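You operate a simulated robot arm through the tools that you are given. There is no shell and no other tool.

You are at the controls of a simulated robot arm. One attempt, no reset.

Task
Take the green strainer with blue band and leave it in the purple bin with teal band. Then take the carton marked spare lids on the top of the bench marked fittings and put it away on the shelf marked three. Then open the drawer marked rings, fetch the narrow green sleeve with blue band and set it in the inside of the drawer marked rings, then shut the rings. Then put the teal pack with blue band on top of the wide orange sleeve with blue band. Then take the green holed cube with teal tab and put it in the grey tray with teal band. Then put the green cap with blue band in the inside of the wash stand sink. Keep to this order. Set down upright: carton marked spare lids, teal pack with blue band.

It is judged by the outcome, as a careful person would: the job done as asked, and still so three seconds after it is handed in. It fails if anything else is knocked over, pushed out of place, dropped, spilled or broken. Lids that push on must go on centred and level and be pressed home; caps that screw on are set level and turned clockwise until they are tight.

Robot
A 7-joint arm with a two-finger parallel gripper on a trunk, on a base that moves. Base frame: it is fixed to the floor where the robot stands at the start and does not move with it; the origin is under the middle of the robot, x ahead of it, y to its left, z up. Units: mm, rad, N and s.
With the tool pointing down near the work surface it reaches from about 100 to 540 mm from the robot's upright axis, wherever it stands. Its first joint turns from -2.897 to 2.897 rad. Places, roughly: carton marked spare lids [500, 250, 750]; drawer marked rings [600, 900, 700]; green cap with blue band (5x5x4 cm) [500, -3400, 800]; green holed cube with teal tab (4x6x2 cm) [500, -2300, 800]; green strainer with blue band (5x5x8 cm) [500, 200, 800]; grey tray with teal band (39x20x5 cm) [600, -1900, 300]; inside of the drawer marked rings [600, 900, 700]; inside of the wash stand sink [-1600, 100, 700]; narrow green sleeve with blue band (4x4x5 cm) [500, 800, 800]; purple bin with teal band (15x18x8 cm) [600, -2200, 300]; shelf marked three [-1200, -8200, 1000]; teal pack with blue band (4x4x5 cm) [900, 900, 800]; wide orange sleeve with blue band (5x5x5 cm) [600, 800, 800]. Payload 3.43 kg.
Tool frame: the origin (TCP) lies between the finger pads and is the grasp point; the fingertips stand 34 mm ahead of it; z points along the fingers, y is the line along which they close. Largest opening 128 mm; finger width 24, thickness 12; the body of the gripper, 48 by 130 mm, starts 96 mm behind the TCP.
Orientation is that of the tool frame in the base frame, as a unit quaternion [x, y, z, w]. With the fingers straight down and closing along the base's y, the tool's x points along the base's -x, its y along +y and its z along -z.

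Tools
- The arm moves only by the tool move_arm. Its arguments are lists of equal length, an entry for each row: "xyz": the shift along the tool's x, y, z in mm, a list of three; "rotation": the turn, a rotation vector about the tool's x, y, z in rad, a list of three; "fingers": the opening in per cent of the stroke, from 0 (shut) to 100 (fully open). In form: {"xyz": [[tx, ty, tz], ...], "rotation": [[rx, ry, rz], ...], "fingers": [fingers, ...]}. A call has 1 to 20 rows; each row shifts and turns the commanded pose from where the row before left it, along the tool's axes as they then stand. Rows are played at 5 a second. More than 50 mm and 0.15 rad between two rows, or a gripper value outside its range, and nothing of the call is played. Where a pose cannot be reached the arm comes as near as it can. A force on the tool above 40 N (or 10 N above the force at the start of the call, whichever is more), or a blocked arm, ends the call early, and 0.2 s more pass. The fingers move at their own pace (about 153 mm/s each) and stop on an object; they squeeze with about 25 N. The grip force told is the motor's: it shows also when the fingers shut on nothing. Time passes only in rows, and 0.2 s behind the last, so rows that do not move let the fingers close. The reply holds the time, the measured pose of the TCP, the force on the tool along the base axes, the opening and the grip force, in the units named above and with some noise, with the torque about the TCP (base axes, N m) and any sound that the robot's microphone picked up, and new pictures: "show" is both (left out), scene, wrist or none.
- Cameras (640 x 400 px; columns grow to the right, rows downward): "scene" is now at [152, 56.4, 1548]; the picture's right is [0.78, -0.62, 0.00], its down [-0.50, -0.63, -0.60] and it looks along [0.37, 0.47, -0.80] (base axes); focal length 254 px, centre (320, 200). "wrist" rides on the gripper at [76, -11, -160] in the tool frame; the picture's right is [0.15, 0.99, 0.00], its down [-0.88, 0.13, -0.46] and it looks along [-0.45, 0.07, 0.89] (tool axes); focal length 234 px, centre (320, 200). There is no depth. A picture from a camera that has moved, and an enlarged one, comes with that camera's place and axes in the base frame and with its lens.
- base_move(legs): drives the robot by 1 to 6 legs, each [ahead, turn to the left] in mm and rad, along the robot's own axes; the way and the turn of a leg run together, so that a leg with both is an arc; at most 1500 mm and 3.142 rad a leg. The arm and the cameras ride along, it lands a little off, and it stops where it bumps. It gives what a move gives, and a new picture of the scene camera.
- head_to(pan, tilt): turns the head with the scene camera to pan (to the left, within 2.304 rad either way) and tilt (down, from -0.506 to 1.204), counted from straight ahead of the robot. It gives what a move gives, and a new picture of the scene camera.
- inspect(camera, box): a new picture of the part [left, top, right, bottom] of that camera's present view, enlarged. The clock stands still meanwhile.
- sign_off(): hands the job in; it is judged then, once.

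Places have to be worked out from the pictures, the camera data and where the tool is seen. Open the gripper and draw the arm clear of the work before you hand the job in, unless the task says otherwise.

The tools are called after "Request:" as a command line: name --argument value ..., lists and objects as JSON in quotes. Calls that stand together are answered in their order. move_arm: Moves the arm, as the interface text tells. Its arguments: {"type":"object","properties":{"xyz":{"type":"array"},"rotation":{"type":"array"},"fingers":{"type":"array"},"show":{"type":"string","enum":["both","scene","wrist","none"]}},"required":["xyz","rotation","fingers"]} The other tools are called the same way: base_move (legs) drives the base; head_to (pan, tilt) turns the head that bears the scene camera; inspect (camera, box) takes an enlarged picture of a part of a camera's view; sign_off () hands the job in.

At the start:

```text
time: 0.0
tool_pos: [235.8, 407.2, 1086.3]
orientation: [0.0, 1.0, 0.0, 0.0]
wrist_force: [0.3, -0.2, 0.3]
moment: [-0.02, -0.02, -0.02]
grip_width: 128.0
grip_force: 0.0
robot x, y, heading: [0.7, 1.4, 0.002]
head pan, tilt (commanded): [0.897, 0.929]
```

scene: 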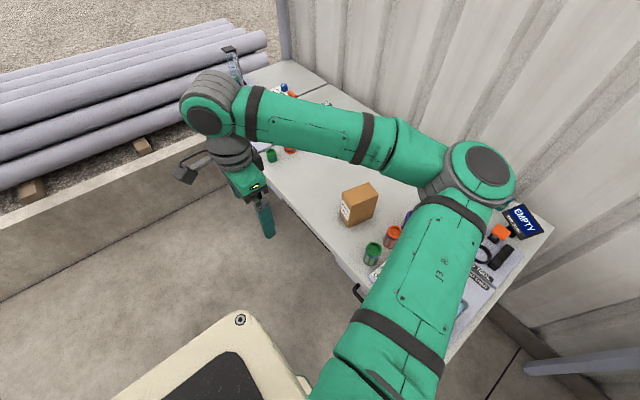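
wrist: 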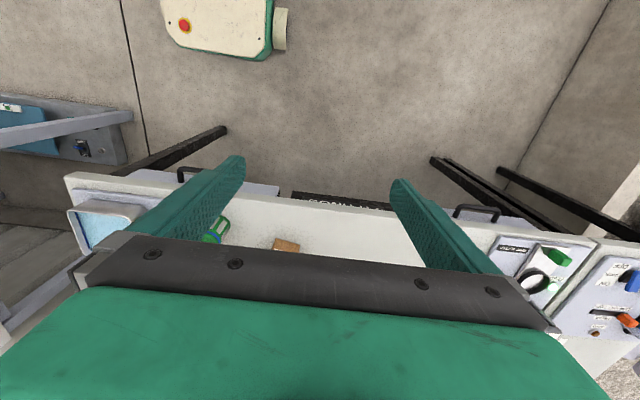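

I start by looking over the scene more closely before moving; the arm hides part of the bench, so I enlarge the present scene view.

Request:
inspect --camera "scene" --box '[220, 60, 560, 320]'

Request:
inspect --camera "wrist" --box '[0, 80, 640, 400]'

```text
1.54 times, centred on (390, 190) of scene
camera zoom: at [152.0, 56.4, 1548.0], right [0.78, -0.62, 0.0], down [-0.5, -0.63, -0.6], along [0.37, 0.47, -0.8], focal length 390 px, centre (212, 215)
```

zoom: 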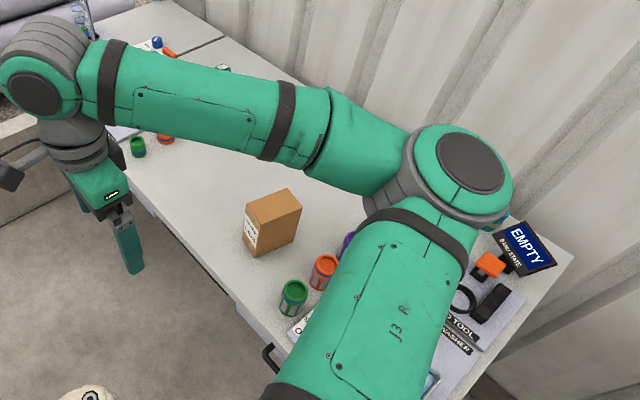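

```text
1.00 times, centred on (320, 240) of wrist (not enlarged: the box is as wide or as high as the picture)
camera zoom: at [161.8, 396.9, 1246.3], right [-0.15, 0.99, 0.0], down [0.88, 0.13, 0.46], along [0.45, 0.07, -0.89], focal length 234 px, centre (320, 160)
```

zoom: 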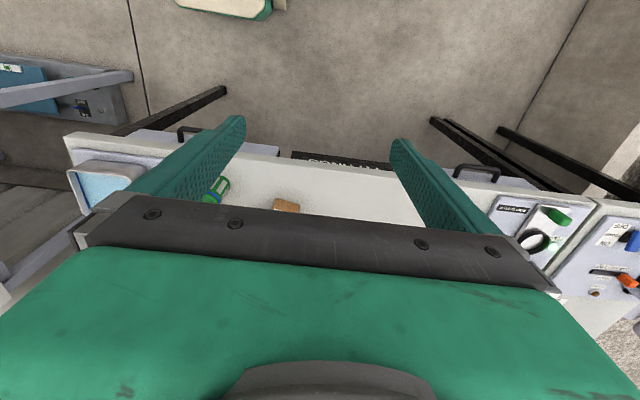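

The arm blocks the middle of the bench in this view. I turn the head to see the right part of the bench first.

Request:
head_to --pan 0.0 --tilt 0.95

```text
time: 1.2
tool_pos: [236.0, 407.9, 1087.3]
orientation: [0.001, 1.0, 0.0, 0.0]
wrist_force: [0.3, -0.8, -0.3]
moment: [-0.01, 0.01, -0.01]
grip_width: 128.1
grip_force: 0.0
robot x, y, heading: [-0.5, -1.5, -0.005]
head pan, tilt (commanded): [0.0, 0.949]
camera scene: at [178.6, -1.4, 1546.4], right [0.0, -1.0, 0.0], down [-0.81, 0.0, -0.58], along [0.58, 0.0, -0.81], focal length 254 px, centre (320, 200)
```

scene: 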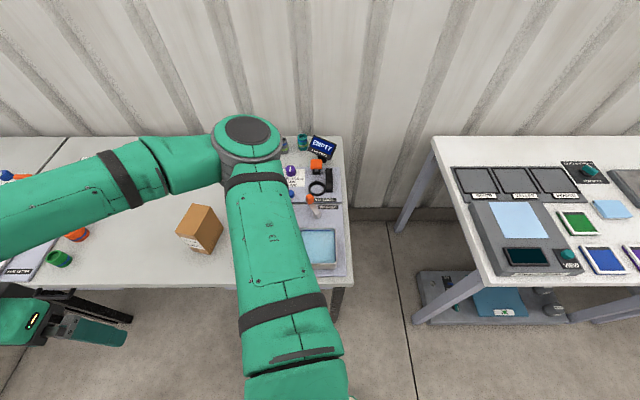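

The carton sits near (540, 400). I continue to look around, to the left next.

Request:
head_to --pan 1.4 --tilt 0.75

Request:
head_to --pan -0.9 --tilt 0.6

Request:
head_to --pan -1.6 --tilt 0.3

Request:
head_to --pan 2.3 --tilt 0.5

Request:
head_to --pan -2.3 --tilt 0.3

```text
time: 2.7
tool_pos: [235.8, 407.9, 1086.2]
orientation: [0.0, 1.0, 0.0, 0.0]
wrist_force: [0.3, 0.6, 0.4]
moment: [0.02, 0.01, 0.0]
grip_width: 127.9
grip_force: 0.1
robot x, y, heading: [1.7, -1.2, 0.001]
head pan, tilt (commanded): [1.4, 0.75]
camera scene: at [120.1, 80.2, 1561.9], right [0.99, -0.17, 0.0], down [-0.12, -0.67, -0.73], along [0.13, 0.72, -0.68], focal length 254 px, centre (320, 200)
```

scene: 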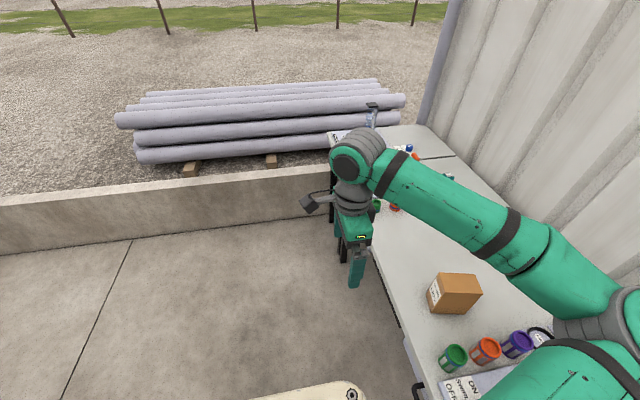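

```text
time: 4.9
tool_pos: [236.9, 407.5, 1086.2]
orientation: [0.0, 1.0, 0.0, 0.0]
wrist_force: [0.4, 0.0, 0.6]
moment: [-0.01, 0.01, 0.03]
grip_width: 128.1
grip_force: 0.0
robot x, y, heading: [3.0, -2.5, -0.0]
head pan, tilt (commanded): [-0.901, 0.6]
camera scene: at [160.8, -70.7, 1574.8], right [-0.78, -0.62, 0.0], down [-0.35, 0.44, -0.83], along [0.51, -0.65, -0.56], focal length 254 px, centre (320, 200)
```

scene: 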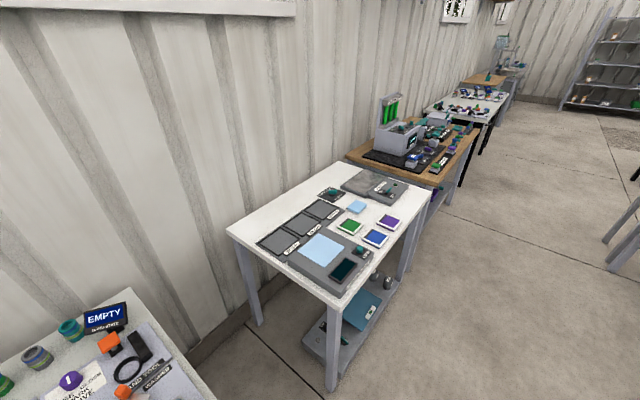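

```text
time: 5.9
tool_pos: [235.6, 407.5, 1086.8]
orientation: [0.0, 1.0, 0.0, 0.0]
wrist_force: [0.2, -0.3, 0.3]
moment: [0.02, 0.0, 0.01]
grip_width: 127.9
grip_force: 0.0
robot x, y, heading: [-4.7, 0.2, -0.002]
head pan, tilt (commanded): [-1.6, 0.3]
camera scene: at [103.2, -94.8, 1602.3], right [-1.0, 0.03, 0.0], down [0.01, 0.3, -0.96], along [-0.03, -0.95, -0.3], focal length 254 px, centre (320, 200)
```

scene: 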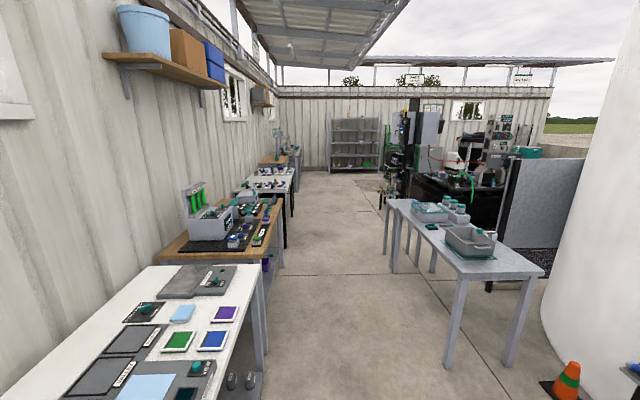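

```text
time: 9.1
tool_pos: [237.2, 408.1, 1085.5]
orientation: [-0.001, 1.0, 0.0, 0.0]
wrist_force: [0.4, -0.1, 0.4]
moment: [0.0, 0.03, -0.01]
grip_width: 128.2
grip_force: 0.1
robot x, y, heading: [2.4, -0.1, 0.001]
head pan, tilt (commanded): [2.3, 0.499]
camera scene: at [45.3, 66.4, 1583.9], right [0.75, 0.67, 0.0], down [0.32, -0.36, -0.88], along [-0.58, 0.66, -0.48], focal length 254 px, centre (320, 200)
```

scene: 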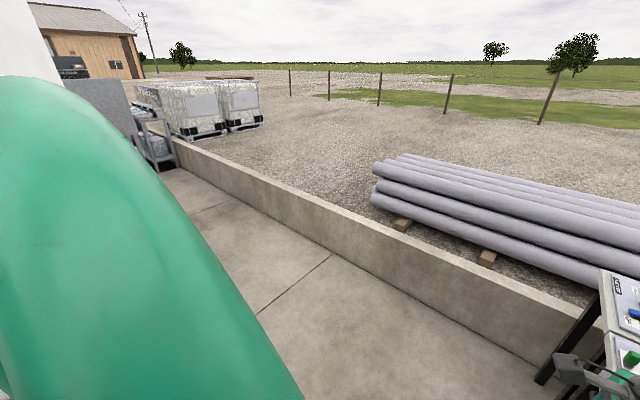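

```text
time: 12.8
tool_pos: [235.8, 408.2, 1087.0]
orientation: [-0.001, 1.0, 0.001, -0.001]
wrist_force: [-0.8, 0.5, -0.4]
moment: [0.02, 0.02, 0.02]
grip_width: 128.1
grip_force: 0.1
robot x, y, heading: [0.6, -0.3, 0.005]
head pan, tilt (commanded): [-2.3, 0.3]
camera scene: at [43.7, -71.1, 1602.3], right [-0.75, 0.67, 0.0], down [0.2, 0.22, -0.96], along [-0.64, -0.71, -0.3], focal length 254 px, centre (320, 200)
```

scene: 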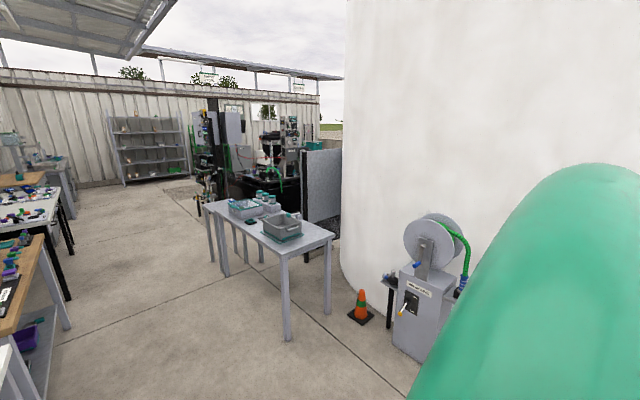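

I've got the overall layout. Now I look at the bench close up to find the strainer.

Request:
head_to --pan 0.75 --tilt 1.15

Request:
inspect --camera "scene" --box '[220, 60, 460, 210]'

```text
time: 15.4
tool_pos: [235.3, 408.4, 1087.0]
orientation: [0.0, 1.0, 0.001, 0.0]
wrist_force: [0.1, 0.3, -0.4]
moment: [0.0, -0.03, 0.02]
grip_width: 127.8
grip_force: 0.0
robot x, y, heading: [-1.9, 0.5, -0.0]
head pan, tilt (commanded): [0.75, 1.15]
camera scene: at [149.5, 39.2, 1533.1], right [0.68, -0.73, 0.0], down [-0.67, -0.62, -0.41], along [0.3, 0.28, -0.91], focal length 254 px, centre (320, 200)
```

scene: 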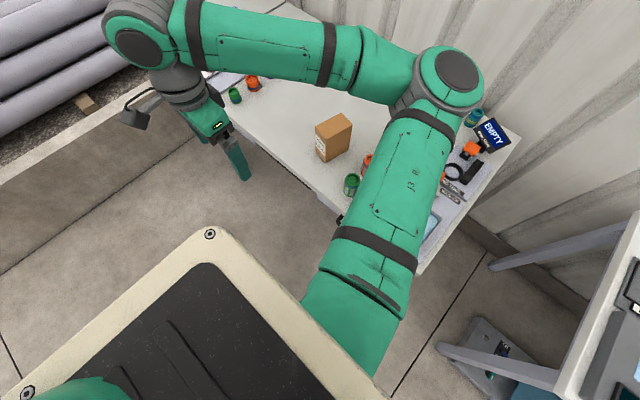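

```text
2.67 times, centred on (340, 135) of scene
camera zoom: at [149.5, 39.2, 1533.1], right [0.68, -0.73, 0.0], down [-0.67, -0.62, -0.41], along [0.3, 0.28, -0.91], focal length 676 px, centre (267, 373)
```

zoom: 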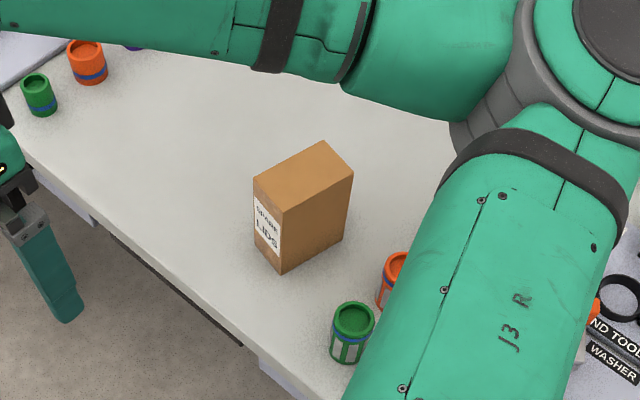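

The green cup with blue band near (500, 220) is the strainer and the carton reads SPARE LIDS. I check the robot's own body outline in the wrist view to judge clearances.

Request:
inspect --camera "wrist" --box '[60, 0, 380, 200]'

Request:
head_to --pan 0.0 --tilt 1.2

Request:
head_to --pan -1.5 --tilt 1.2

```text
2.00 times, centred on (220, 100) of wrist
camera zoom: at [161.8, 396.9, 1246.3], right [-0.15, 0.99, 0.0], down [0.88, 0.13, 0.46], along [0.45, 0.07, -0.89], focal length 468 px, centre (520, 400)
```

zoom: 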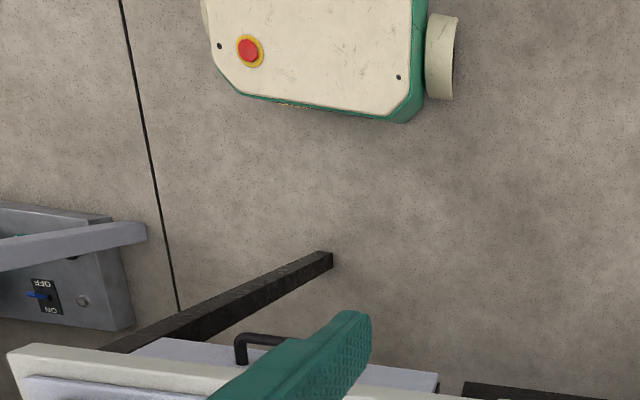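

```text
time: 16.5
tool_pos: [236.4, 407.9, 1088.4]
orientation: [-0.001, 1.0, 0.0, 0.0]
wrist_force: [-0.5, -0.8, -0.3]
moment: [-0.02, 0.02, 0.01]
grip_width: 128.0
grip_force: 0.1
robot x, y, heading: [-2.2, -2.3, -0.001]
head pan, tilt (commanded): [0.0, 1.201]
camera scene: at [161.8, -1.4, 1530.2], right [0.0, -1.0, 0.0], down [-0.93, 0.0, -0.36], along [0.36, 0.0, -0.93], focal length 254 px, centre (320, 200)
```

scene: 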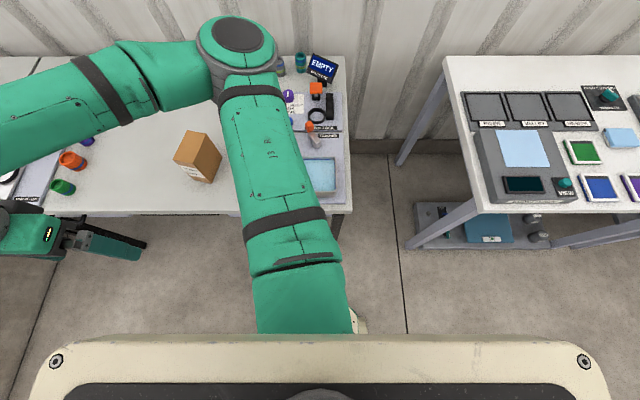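

```text
time: 18.1
tool_pos: [235.9, 408.4, 1087.1]
orientation: [0.0, 1.0, 0.001, 0.0]
wrist_force: [-0.7, 0.5, 1.1]
moment: [-0.01, 0.01, 0.03]
grip_width: 128.0
grip_force: 0.0
robot x, y, heading: [-0.1, -0.9, 0.003]
head pan, tilt (commanded): [-1.499, 1.201]
camera scene: at [109.9, -57.2, 1530.2], right [-1.0, -0.07, 0.0], down [-0.07, 0.93, -0.36], along [0.03, -0.36, -0.93], focal length 254 px, centre (320, 200)
```

scene: 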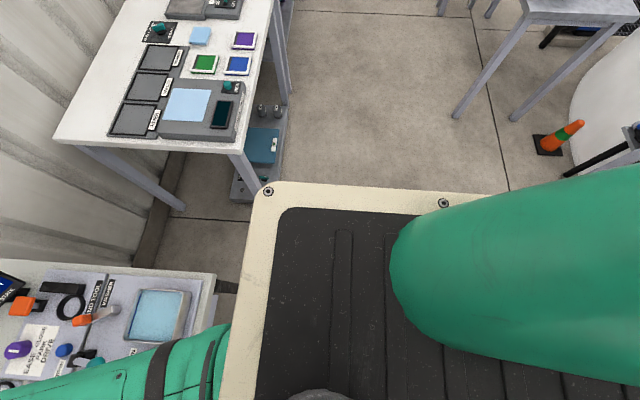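

The robot's chassis front is at about x≈125 and the bench front edge near x≈415, so I can drive a little closer to bring the strainer (≈(502, 219)) within reach.

Request:
base_move --legs '[[110, 0]]'

Request:
head_to --pan 0.6 --tilt 1.1

```text
time: 19.3
tool_pos: [348.5, 407.7, 1086.3]
orientation: [0.0, 1.0, 0.0, -0.001]
wrist_force: [-0.6, 1.7, 0.3]
moment: [0.01, 0.0, -0.04]
grip_width: 128.1
grip_force: 0.0
robot x, y, heading: [111.9, -2.7, -0.001]
head pan, tilt (commanded): [-1.499, 1.201]
camera scene: at [221.8, -57.2, 1530.2], right [-1.0, -0.07, 0.0], down [-0.07, 0.93, -0.36], along [0.03, -0.36, -0.93], focal length 254 px, centre (320, 200)
```

scene: 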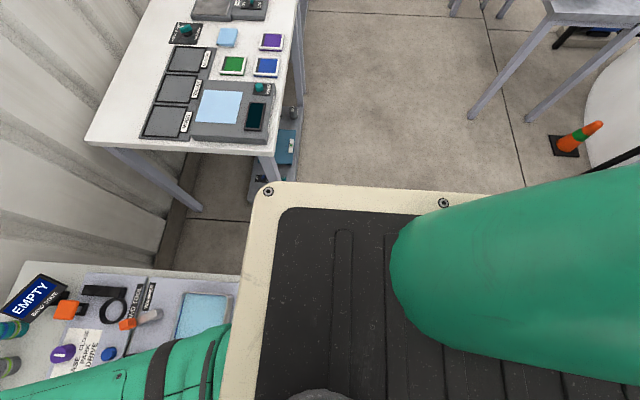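

```text
time: 21.3
tool_pos: [348.7, 409.7, 1086.7]
orientation: [0.0, 1.0, 0.001, 0.0]
wrist_force: [-0.5, 0.1, 0.1]
moment: [0.0, -0.02, 0.03]
grip_width: 127.9
grip_force: 0.1
robot x, y, heading: [109.7, -2.4, 0.001]
head pan, tilt (commanded): [0.6, 1.1]
camera scene: at [269.8, 34.2, 1536.2], right [0.56, -0.83, 0.0], down [-0.74, -0.5, -0.45], along [0.37, 0.26, -0.89], focal length 254 px, centre (320, 200)
```

scene: 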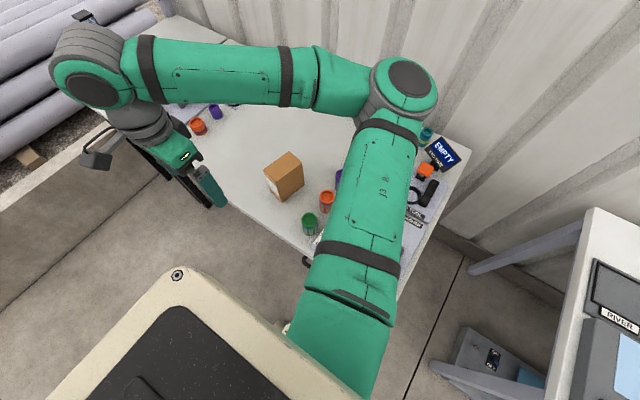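

Now I zoom on the strainer and carton from here for a second bearing.

Request:
inspect --camera "scene" --box '[240, 140, 368, 260]'

Request:
inspect --camera "scene" --box '[160, 80, 260, 150]'

```text
3.33 times, centred on (304, 200) of scene
camera zoom: at [269.8, 34.2, 1536.2], right [0.56, -0.83, 0.0], down [-0.74, -0.5, -0.45], along [0.37, 0.26, -0.89], focal length 845 px, centre (373, 200)
```

zoom: 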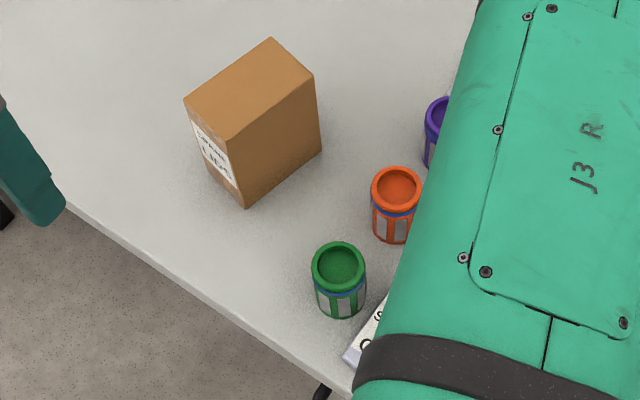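

```text
5.71 times, centred on (210, 115) of scene
camera zoom: at [269.8, 34.2, 1536.2], right [0.56, -0.83, 0.0], down [-0.74, -0.5, -0.45], along [0.37, 0.26, -0.89], focal length 1449 px, centre (949, 686)
```

zoom: 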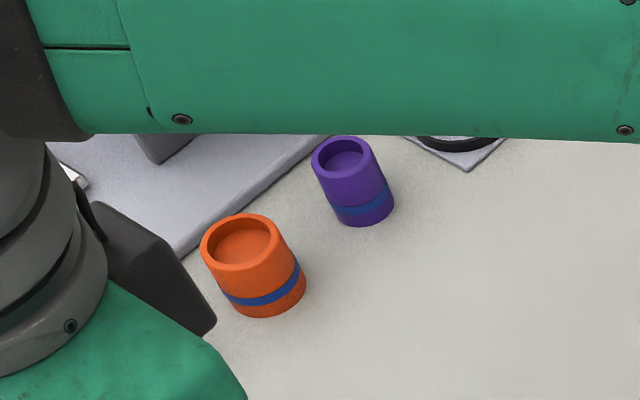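

Triangulating, the strainer stands near (485, 214) with its top around z≈840–870. I move the open gripper toward a spot high above it and watch how the arm folds.

Request:
move_arm --xyz '[[-20, -39, 0], [-20, -39, 0], [-20, -39, 0], [-20, -39, 0]]' --rotation '[[0, 0, 0], [0, 0, 0], [0, 0, 0], [0, 0, 0]]' --fingers '[100, 100, 100, 100]'

```text
time: 22.3
tool_pos: [427.3, 249.4, 1088.0]
orientation: [-0.001, 1.0, 0.0, 0.0]
wrist_force: [0.2, 0.7, -0.7]
moment: [-0.04, -0.01, 0.01]
grip_width: 128.0
grip_force: 0.0
robot x, y, heading: [110.4, -0.4, 0.003]
head pan, tilt (commanded): [0.6, 1.1]
camera scene: at [269.6, 34.6, 1536.2], right [0.57, -0.82, 0.0], down [-0.73, -0.5, -0.45], along [0.37, 0.26, -0.89], focal length 254 px, centre (320, 200)
camera wrist: at [352.1, 237.4, 1247.6], right [-0.15, 0.99, 0.0], down [0.88, 0.13, 0.46], along [0.45, 0.07, -0.89], focal length 234 px, centre (320, 200)
```

scene: 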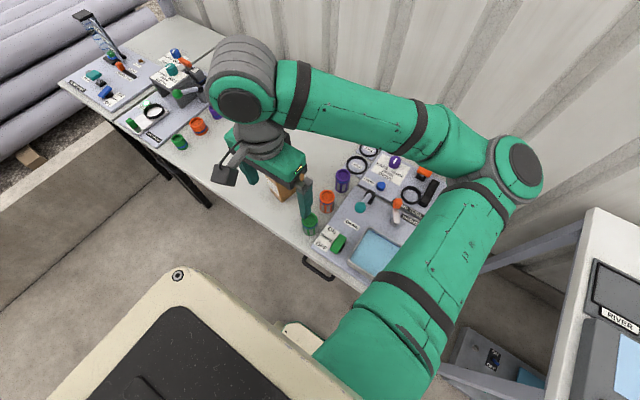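
wrist: 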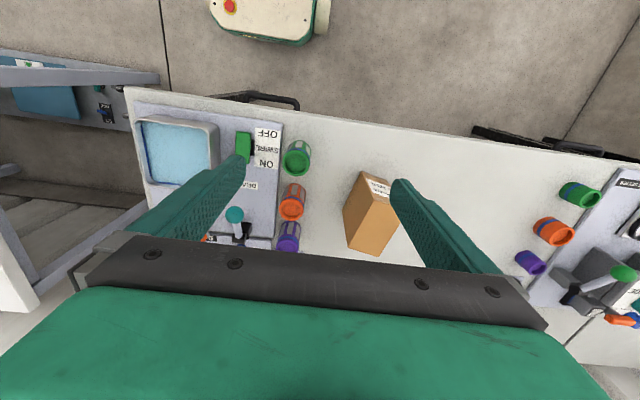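

The view is much clearer now. I zoom in on the strainer in both cameras.

Request:
inspect --camera "wrist" --box '[250, 120, 410, 260]'

Request:
inspect --camera "scene" --box '[270, 150, 450, 290]'

Request:
inspect --camera "scene" --box '[60, 20, 260, 160]'

```text
2.86 times, centred on (330, 190) of wrist
camera zoom: at [352.1, 237.4, 1247.6], right [-0.15, 0.99, 0.0], down [0.88, 0.13, 0.46], along [0.45, 0.07, -0.89], focal length 669 px, centre (291, 229)
```

zoom: 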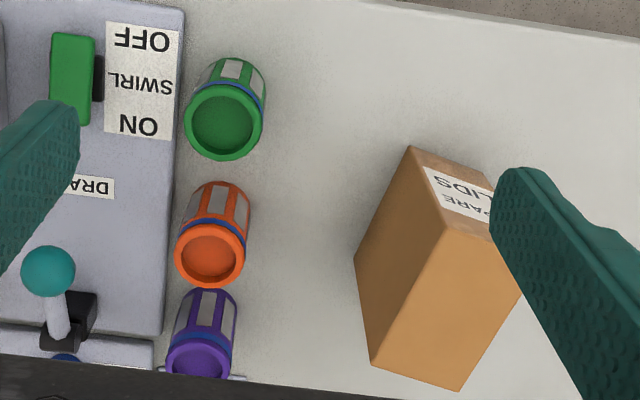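

```text
2.86 times, centred on (360, 220) of scene
camera zoom: at [269.6, 34.6, 1536.2], right [0.57, -0.82, 0.0], down [-0.73, -0.5, -0.45], along [0.37, 0.26, -0.89], focal length 724 px, centre (206, 143)
```

zoom: 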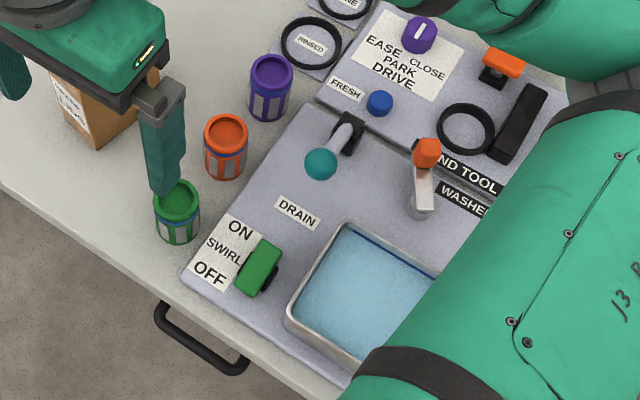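

```text
2.86 times, centred on (160, 90) of scene
camera zoom: at [269.6, 34.6, 1536.2], right [0.57, -0.82, 0.0], down [-0.73, -0.5, -0.45], along [0.37, 0.26, -0.89], focal length 724 px, centre (777, 514)
```

zoom: 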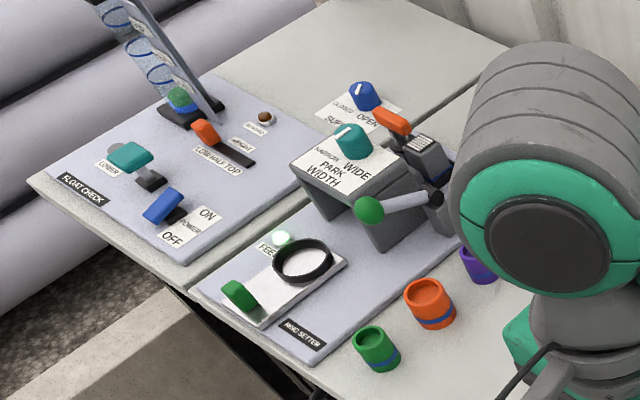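

I estimate the strainer's rim centre at about (487, 216, 845). I move above it with fingers narrowed to ~80 mm so they clear the SWIRL lever, and re-check.

Request:
move_arm --xyz '[[-20, -11, 20], [-20, -11, 25], [-20, -11, 25]]' --rotation '[[0, 0, 0], [0, 0, 0], [0, 0, 0]]' --fingers '[62, 62, 62]'

Request:
inspect --camera "wrist" --box '[220, 60, 420, 200]'

Request:
inspect --camera "scene" --box '[240, 140, 400, 280]'

```text
time: 23.1
tool_pos: [487.6, 219.6, 1019.8]
orientation: [0.0, 1.0, 0.0, 0.0]
wrist_force: [0.0, 0.2, 0.8]
moment: [-0.03, -0.03, 0.0]
grip_width: 79.5
grip_force: 0.0
robot x, y, heading: [109.9, 6.2, 0.002]
head pan, tilt (commanded): [0.6, 1.1]
camera scene: at [269.7, 34.2, 1536.2], right [0.56, -0.83, 0.0], down [-0.74, -0.5, -0.45], along [0.37, 0.26, -0.89], focal length 254 px, centre (320, 200)
camera wrist: at [413.3, 208.7, 1179.1], right [-0.15, 0.99, 0.0], down [0.88, 0.13, 0.46], along [0.45, 0.07, -0.89], focal length 234 px, centre (320, 200)
```

scene: 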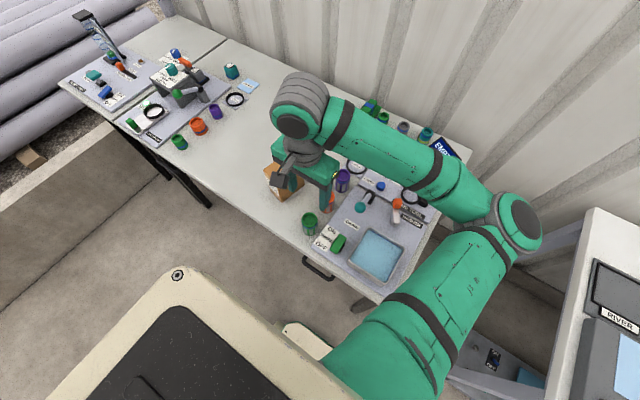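
wrist: 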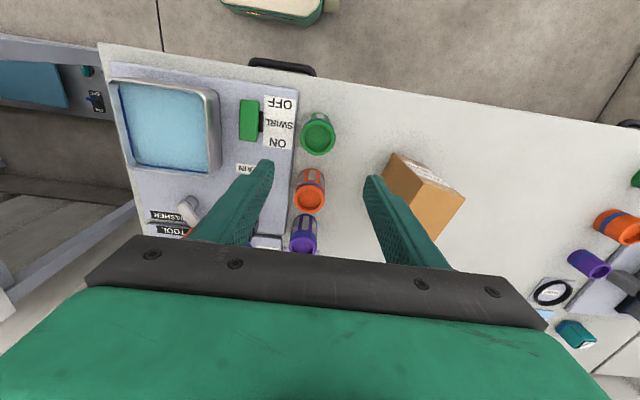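

```text
2.86 times, centred on (320, 130) of wrist
camera zoom: at [413.3, 208.7, 1179.1], right [-0.15, 0.99, 0.0], down [0.88, 0.13, 0.46], along [0.45, 0.07, -0.89], focal length 669 px, centre (320, 400)
```

zoom: 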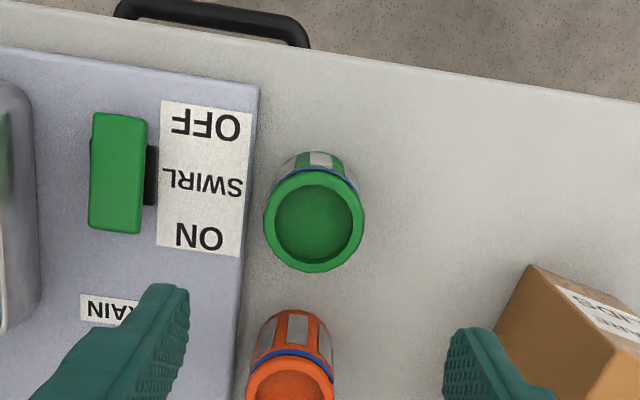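

```text
2.86 times, centred on (320, 210) of scene
camera zoom: at [269.7, 34.2, 1536.2], right [0.56, -0.83, 0.0], down [-0.74, -0.5, -0.45], along [0.37, 0.26, -0.89], focal length 724 px, centre (320, 171)
```

zoom: 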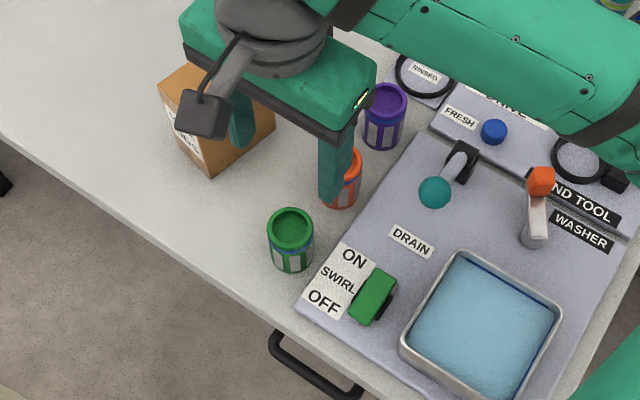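

The two wrist views agree: rim centre at about (486, 216, 847). I go straight down to TCP z≈825 with fingers at 80 mm, then look before closing.

Request:
move_arm --xyz '[[1.5, -3.5, 39], [0, 0, 39], [0, 0, 39], [0, 0, 39], [0, 0, 38]]' --rotation '[[0, 0, 0], [0, 0, 0], [0, 0, 0], [0, 0, 0], [0, 0, 0]]' --fingers '[62, 62, 62, 62, 62]'

```text
time: 24.3
tool_pos: [486.5, 211.1, 846.8]
orientation: [-0.002, 1.0, 0.004, 0.003]
wrist_force: [-13.6, -1.2, 28.8]
moment: [-1.3, 0.82, -0.61]
grip_width: 79.4
grip_force: 0.3
robot x, y, heading: [113.1, -0.8, -0.001]
head pan, tilt (commanded): [0.6, 1.1]
stopped in row 5: the force on the tool passed its limit at 198 N (the readings are from after the stop); the commanded pose is now the measured one
camera scene: at [268.9, 33.8, 1536.3], right [0.57, -0.83, 0.0], down [-0.73, -0.5, -0.45], along [0.38, 0.26, -0.89], focal length 254 px, centre (320, 200)
camera wrist: at [411.4, 199.6, 1005.2], right [-0.15, 0.99, 0.01], down [0.88, 0.13, 0.46], along [0.46, 0.07, -0.89], focal length 234 px, centre (320, 200)
```

scene: 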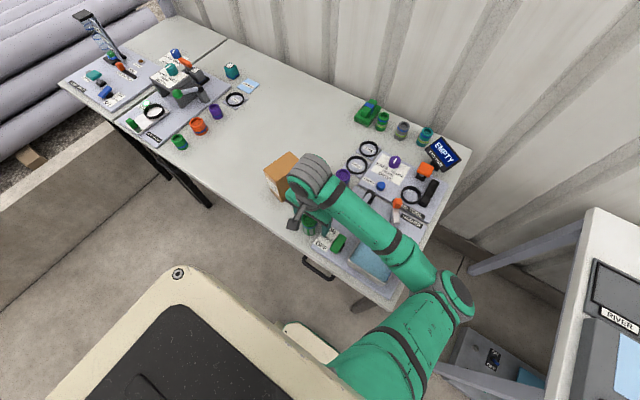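
wrist: 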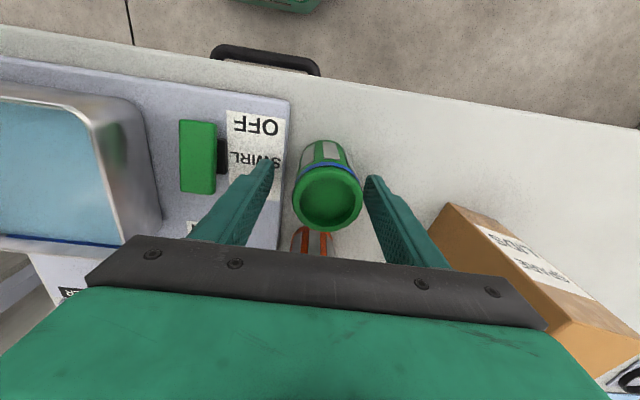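

The fingertip struck the SWIRL panel edge: the bench must be nearer z≈792 and the rim ≈872, with the strainer centre at about (481.5, 216). I raise, correct sideways, and settle with tips just above the panel.

Request:
move_arm --xyz '[[0, 0, -20], [5, 5, 0], [0, 0, 0]]' --rotation '[[0, 0, 0], [0, 0, 0], [0, 0, 0]]' --fingers '[62, 62, 62]' --show "wrist"

Request:
inspect --camera "wrist" --box '[170, 100, 430, 270]'

```text
time: 25.1
tool_pos: [482.6, 217.4, 864.6]
orientation: [0.0, 1.0, 0.004, 0.003]
wrist_force: [0.7, -0.4, 0.4]
moment: [0.0, 0.02, 0.02]
grip_width: 79.4
grip_force: 0.1
robot x, y, heading: [112.6, 0.6, 0.003]
head pan, tilt (commanded): [0.6, 1.1]
camera wrist: at [407.4, 205.4, 1023.6], right [-0.15, 0.99, 0.01], down [0.88, 0.13, 0.46], along [0.46, 0.07, -0.89], focal length 234 px, centre (320, 200)
```

wrist: 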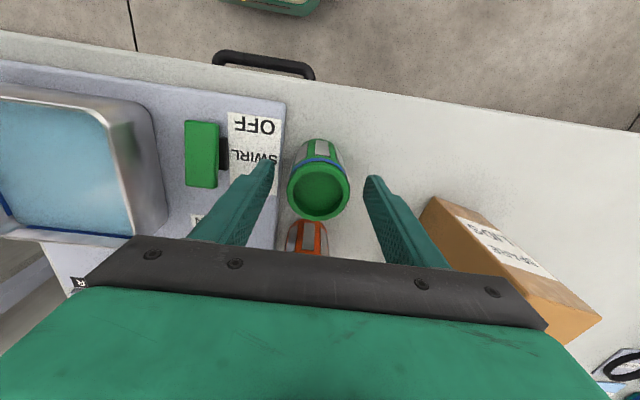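

```text
2.35 times, centred on (300, 185) of wrist
camera zoom: at [407.4, 205.4, 1023.6], right [-0.15, 0.99, 0.01], down [0.88, 0.13, 0.46], along [0.46, 0.07, -0.89], focal length 551 px, centre (367, 235)
```

zoom: 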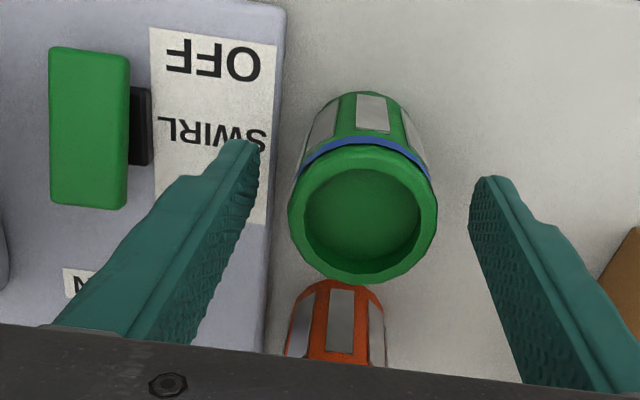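

The strainer is well centred between the fingers. I lower 10 mm more (tips above the panel) and close.

Request:
move_arm --xyz '[[0, 0, 9], [0, 0, 0], [0, 0, 0], [0, 0, 0]]' --rotation '[[0, 0, 0], [0, 0, 0], [0, 0, 0], [0, 0, 0]]' --fingers '[62, 20, 20, 20]' --show "wrist"

```text
time: 26.1
tool_pos: [483.6, 219.4, 855.1]
orientation: [-0.001, 1.0, 0.004, 0.003]
wrist_force: [-0.2, 0.8, -0.6]
moment: [0.01, -0.02, -0.01]
grip_width: 44.9
grip_force: 25.4
robot x, y, heading: [113.5, -0.1, 0.001]
head pan, tilt (commanded): [0.6, 1.1]
camera wrist: at [406.9, 205.5, 1014.4], right [-0.15, 0.99, 0.01], down [0.88, 0.13, 0.46], along [0.46, 0.07, -0.89], focal length 234 px, centre (320, 200)
```

wrist: 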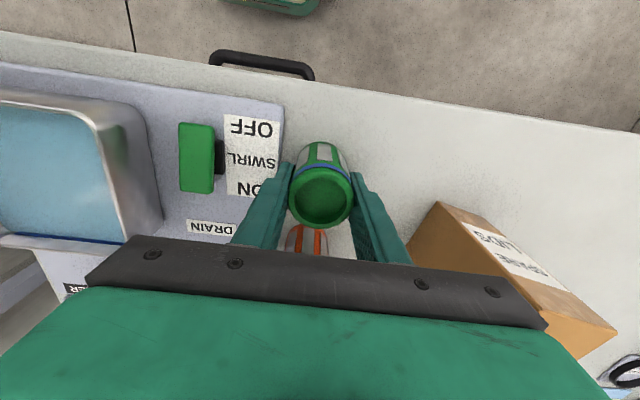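

Gripped at 45 mm width with 25 N. I lift straight up and pull back over the clear floor side.

Request:
move_arm --xyz '[[0, 0, -40], [0, 0, -45], [0, 0, -45], [0, 0, -45], [0, 0, -45], [0, 0, -20]]' --rotation '[[0, 0, 0], [0, 0, 0], [0, 0, 0], [0, 0, 0], [0, 0, 0], [0, 0, 0]]' --fingers '[20, 20, 20, 20, 20, 20]'

```text
time: 27.5
tool_pos: [480.7, 216.6, 1097.5]
orientation: [0.0, 1.0, 0.003, 0.003]
wrist_force: [0.0, -0.3, 0.2]
moment: [0.02, 0.01, -0.01]
grip_width: 44.7
grip_force: 24.9
robot x, y, heading: [111.0, 0.0, 0.003]
head pan, tilt (commanded): [0.6, 1.1]
camera scene: at [269.9, 34.1, 1536.2], right [0.56, -0.83, 0.0], down [-0.74, -0.5, -0.45], along [0.37, 0.26, -0.89], focal length 254 px, centre (320, 200)
camera wrist: at [404.5, 204.0, 1255.6], right [-0.15, 0.99, 0.01], down [0.88, 0.13, 0.46], along [0.46, 0.07, -0.89], focal length 234 px, centre (320, 200)
```

scene: 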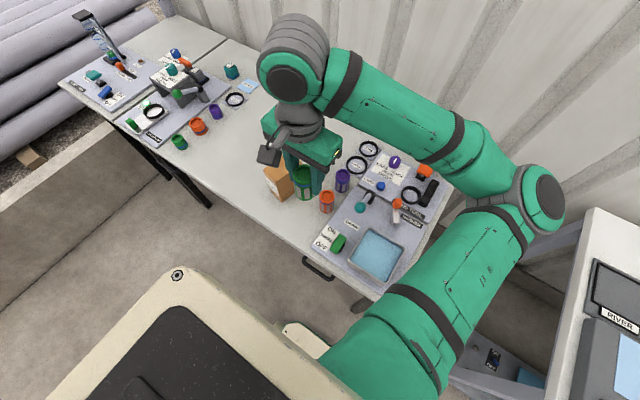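
wrist: 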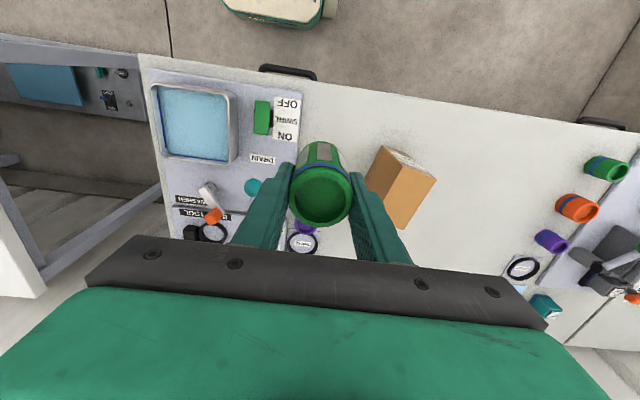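

The strainer hangs securely. I back away from the bench, turn right and drive along the aisle toward the bin at (600, −2200).

Request:
base_move --legs '[[-250, 0], [0, -1.571], [1000, 0]]'

Request:
head_to --pan 0.6 --tilt 0.7

```text
time: 38.5
tool_pos: [108.6, -1389.4, 1096.7]
orientation: [0.696, 0.718, 0.0, 0.005]
wrist_force: [0.4, 0.2, -0.3]
moment: [-0.01, 0.03, 0.01]
grip_width: 44.4
grip_force: 24.7
robot x, y, heading: [-119.1, -1024.3, -1.537]
head pan, tilt (commanded): [0.6, 1.1]
camera scene: at [-77.4, -1185.4, 1536.2], right [-0.81, -0.59, 0.0], down [-0.52, 0.72, -0.45], along [0.27, -0.37, -0.89], focal length 254 px, centre (320, 200)
```

scene: 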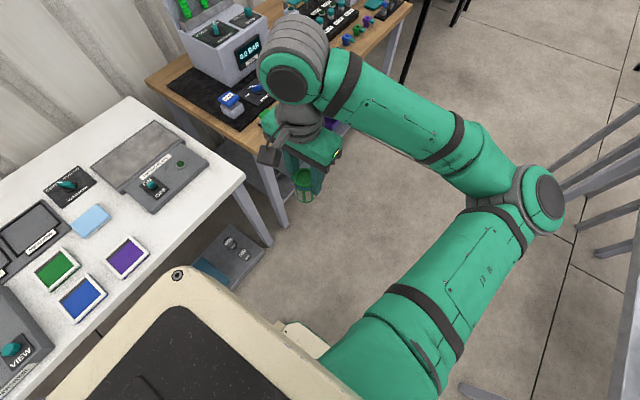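

```text
time: 39.4
tool_pos: [107.5, -1390.2, 1097.4]
orientation: [0.697, 0.717, 0.0, 0.005]
wrist_force: [-1.0, -0.7, -0.4]
moment: [0.02, 0.0, 0.0]
grip_width: 44.5
grip_force: 25.4
robot x, y, heading: [-121.8, -1028.5, -1.54]
head pan, tilt (commanded): [0.6, 0.7]
camera scene: at [-64.6, -1203.0, 1566.1], right [-0.81, -0.59, 0.0], down [-0.38, 0.52, -0.76], along [0.45, -0.62, -0.64], focal length 254 px, centre (320, 200)
```

scene: 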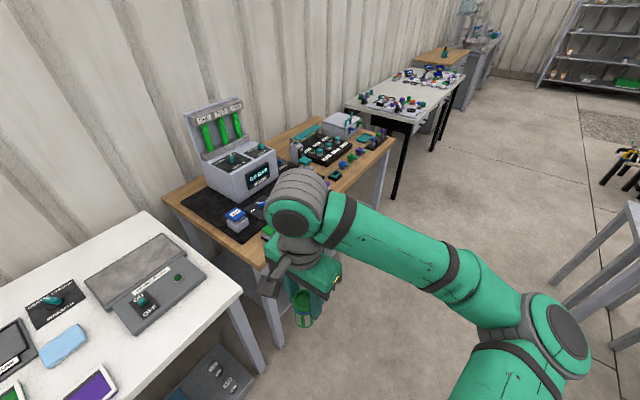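

I'm at (−120, −1026). I continue forward another metre toward the wooden bench and look left.

Request:
base_move --legs '[[0, -0.03], [900, 0]]'

Request:
head_to --pan 1.3 --tilt 0.9

```text
time: 44.6
tool_pos: [107.8, -2305.7, 1095.9]
orientation: [0.702, 0.712, -0.001, 0.005]
wrist_force: [0.0, 0.4, -0.5]
moment: [0.01, -0.01, -0.03]
grip_width: 44.2
grip_force: 24.8
robot x, y, heading: [-113.5, -1938.7, -1.562]
head pan, tilt (commanded): [0.6, 0.7]
camera scene: at [-62.3, -2116.3, 1566.2], right [-0.82, -0.57, 0.0], down [-0.37, 0.53, -0.76], along [0.44, -0.63, -0.64], focal length 254 px, centre (320, 200)
```

scene: 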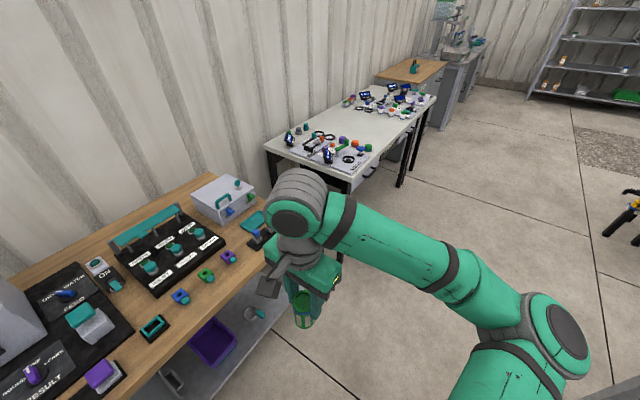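

```text
time: 45.7
tool_pos: [107.2, -2306.0, 1096.4]
orientation: [0.703, 0.711, 0.001, 0.005]
wrist_force: [0.0, -1.1, -1.1]
moment: [-0.01, 0.0, 0.0]
grip_width: 43.9
grip_force: 24.6
robot x, y, heading: [-112.4, -1939.7, -1.564]
head pan, tilt (commanded): [1.3, 0.901]
camera scene: at [-38.2, -2066.2, 1550.1], right [-0.26, -0.97, 0.0], down [-0.76, 0.2, -0.62], along [0.6, -0.16, -0.78], focal length 254 px, centre (320, 200)
```

scene: 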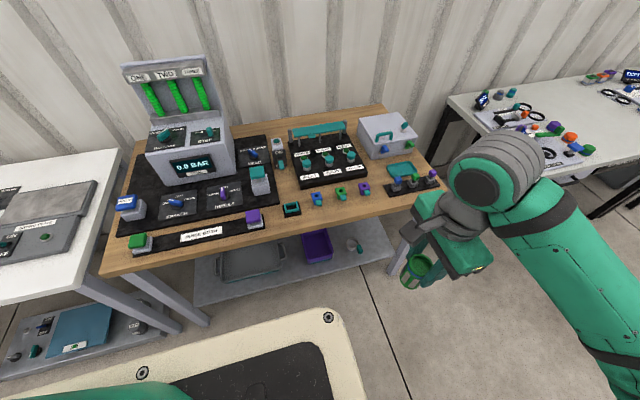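

I can see the purple bin and the grey tray on the lower shelf. I zoom in on them.

Request:
inspect --camera "scene" --box '[180, 180, 420, 320]'

```text
2.67 times, centred on (300, 250) of scene
camera zoom: at [-38.2, -2066.2, 1550.1], right [-0.26, -0.97, 0.0], down [-0.76, 0.2, -0.62], along [0.6, -0.16, -0.78], focal length 676 px, centre (373, 67)
```

zoom: 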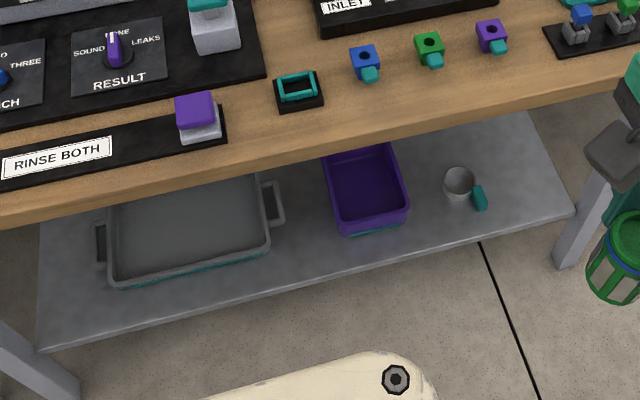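

The bin lies at about x 520–685, y −2155…−2295 under the bench whose front edge is near x≈430. I drive to y≈−2225 and look from another position to triangulate heights.

Request:
base_move --legs '[[290, 0]]'

Request:
head_to --pan 1.75 --tilt 0.85

Request:
inspect --camera "scene" --box '[180, 150, 460, 320]'

```text
time: 47.7
tool_pos: [110.8, -2603.6, 1096.6]
orientation: [0.702, 0.712, 0.0, 0.004]
wrist_force: [0.4, -0.8, -1.1]
moment: [-0.01, -0.01, 0.0]
grip_width: 43.8
grip_force: 24.8
robot x, y, heading: [-111.5, -2236.6, -1.562]
head pan, tilt (commanded): [1.3, 0.901]
camera scene: at [-34.9, -2363.3, 1550.0], right [-0.26, -0.97, 0.0], down [-0.76, 0.2, -0.62], along [0.6, -0.16, -0.78], focal length 254 px, centre (320, 200)
```

scene: 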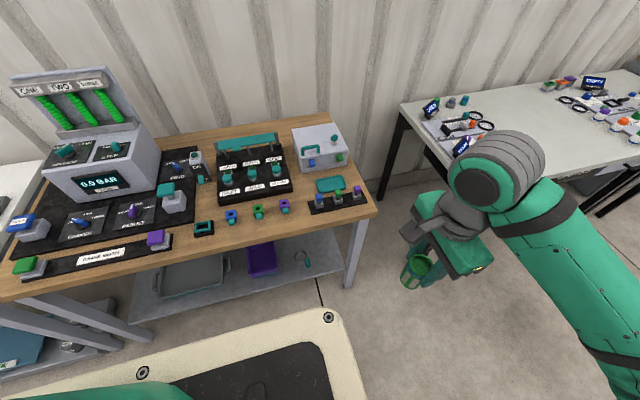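

```text
time: 48.6
tool_pos: [110.4, -2602.7, 1096.3]
orientation: [0.703, 0.711, -0.001, 0.004]
wrist_force: [-0.2, 0.0, -0.6]
moment: [0.02, -0.02, -0.03]
grip_width: 43.7
grip_force: 24.4
robot x, y, heading: [-113.2, -2235.4, -1.559]
head pan, tilt (commanded): [1.751, 0.85]
camera scene: at [-31.1, -2329.2, 1553.9], right [0.19, -0.98, 0.0], down [-0.74, -0.14, -0.66], along [0.65, 0.12, -0.75], focal length 254 px, centre (320, 200)
```

scene: 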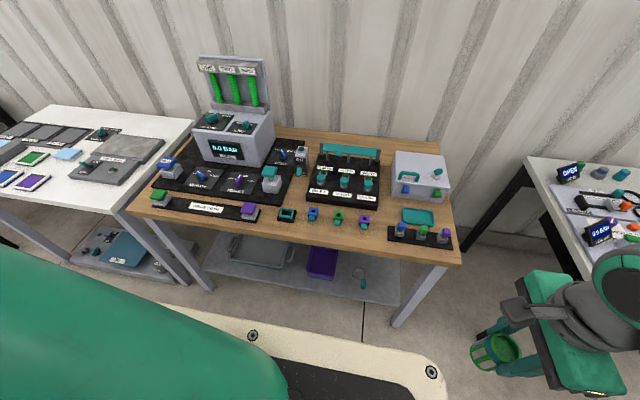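

```text
2.29 times, centred on (320, 235) of scene
camera zoom: at [-31.1, -2329.2, 1553.9], right [0.19, -0.98, 0.0], down [-0.74, -0.14, -0.66], along [0.65, 0.12, -0.75], focal length 580 px, centre (320, 120)
```

zoom: 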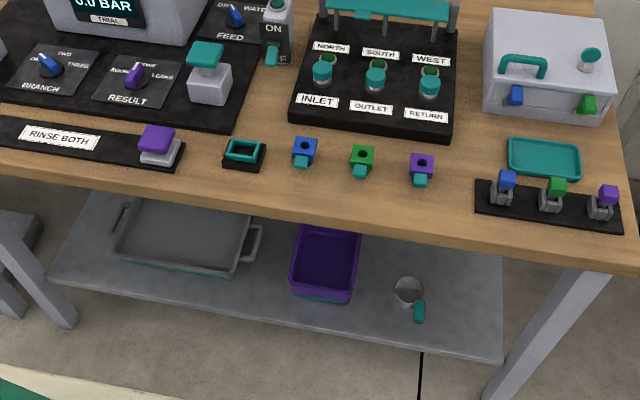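

Triangulation gives the bin rim at z≈336 and centre about (603, −2225). I turn to face the bench, still 500 mm back from it.

Request:
base_move --legs '[[0, 1.56]]'

Request:
head_to --pan 0.0 --tilt 0.85

```text
time: 53.3
tool_pos: [257.4, -2017.7, 1096.1]
orientation: [-0.005, 1.0, 0.003, 0.004]
wrist_force: [0.5, -0.3, -0.5]
moment: [0.02, 0.0, 0.0]
grip_width: 43.6
grip_force: 25.1
robot x, y, heading: [-110.6, -2236.6, 0.005]
head pan, tilt (commanded): [1.751, 0.85]
camera scene: at [-18.7, -2161.4, 1553.9], right [0.98, 0.19, 0.0], down [0.14, -0.74, -0.66], along [-0.12, 0.65, -0.75], focal length 254 px, centre (320, 200)
```

scene: 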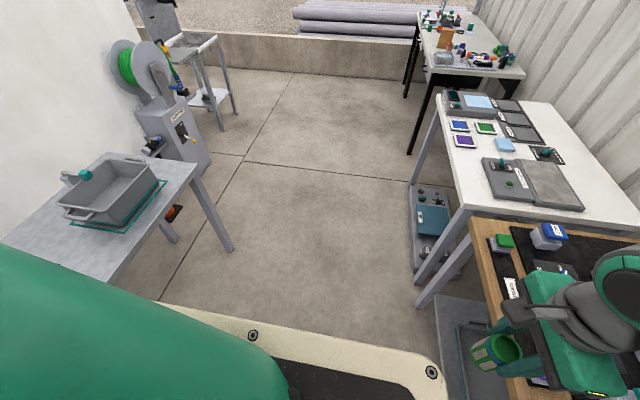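

```text
time: 55.1
tool_pos: [256.1, -2018.2, 1096.5]
orientation: [-0.004, 1.0, 0.004, 0.003]
wrist_force: [0.7, 0.7, -0.5]
moment: [0.01, 0.02, -0.01]
grip_width: 43.6
grip_force: 25.0
robot x, y, heading: [-108.3, -2231.7, 0.005]
head pan, tilt (commanded): [0.0, 0.85]
camera scene: at [74.1, -2237.5, 1553.9], right [0.01, -1.0, 0.0], down [-0.75, -0.01, -0.66], along [0.66, 0.01, -0.75], focal length 254 px, centre (320, 200)
```

scene: 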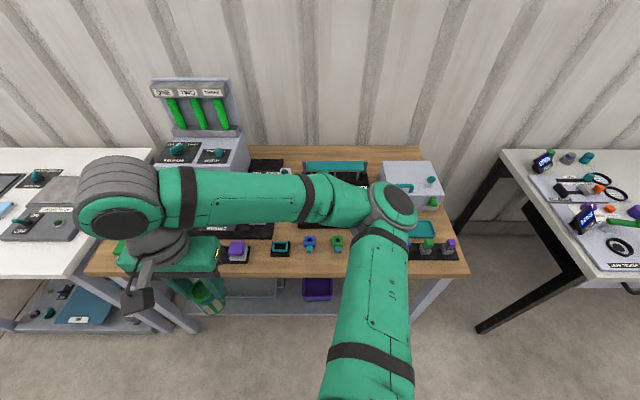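

The grip width has crept from 44.9 to 43.6 mm, so I check in the wrist view whether the strainer is slipping.

Request:
inspect --camera "wrist" --box '[200, 80, 440, 280]'

```text
2.00 times, centred on (320, 180) of wrist
camera zoom: at [181.0, -2031.2, 1255.1], right [-0.15, 0.99, 0.01], down [0.88, 0.13, 0.46], along [0.46, 0.08, -0.89], focal length 468 px, centre (320, 240)
```

zoom: 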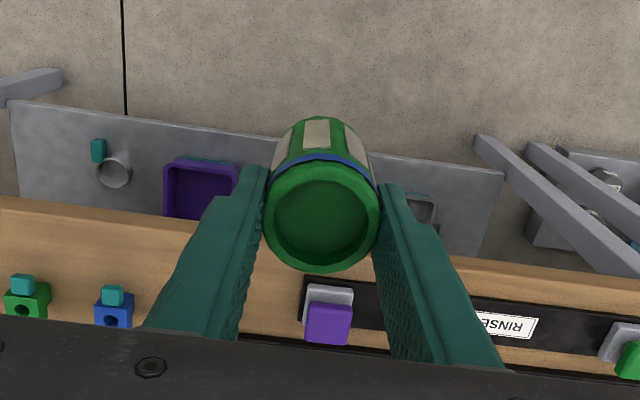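

The strainer is still seated as before. I back off 150 mm so the arm can be lowered and tilted in free space before going under the bench.

Request:
base_move --legs '[[-150, 0]]'

Request:
move_arm --xyz '[[0, -40, 30], [0, -40, 40], [0, -40, 40], [0, -40, 40], [0, -40, 40]]' --rotation '[[0, 0, 0], [0, 0, 0], [0, 0, 0], [0, 0, 0], [0, 0, 0]]' --fingers '[20, 20, 20, 20, 20]'

```text
time: 56.5
tool_pos: [105.4, -2018.8, 1096.0]
orientation: [-0.003, 1.0, 0.003, 0.004]
wrist_force: [-0.4, 0.3, -0.7]
moment: [0.03, 0.01, -0.03]
grip_width: 43.4
grip_force: 25.1
robot x, y, heading: [-259.1, -2238.7, 0.006]
head pan, tilt (commanded): [0.0, 0.85]
camera scene: at [-77.1, -2238.9, 1553.9], right [0.01, -1.0, 0.0], down [-0.75, -0.01, -0.66], along [0.66, 0.0, -0.75], focal length 254 px, centre (320, 200)
```

scene: 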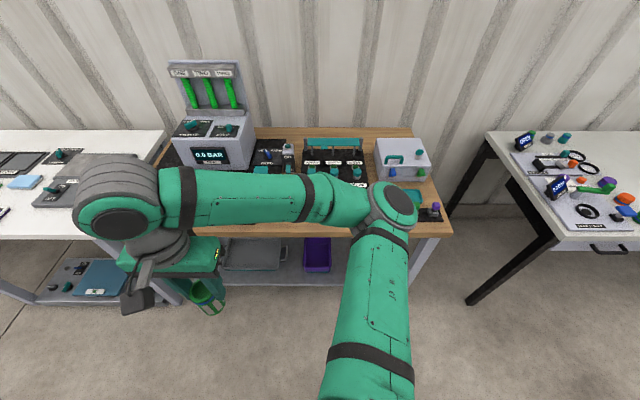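

```text
refused: row 2 steps farther than a row can; nothing moved
```

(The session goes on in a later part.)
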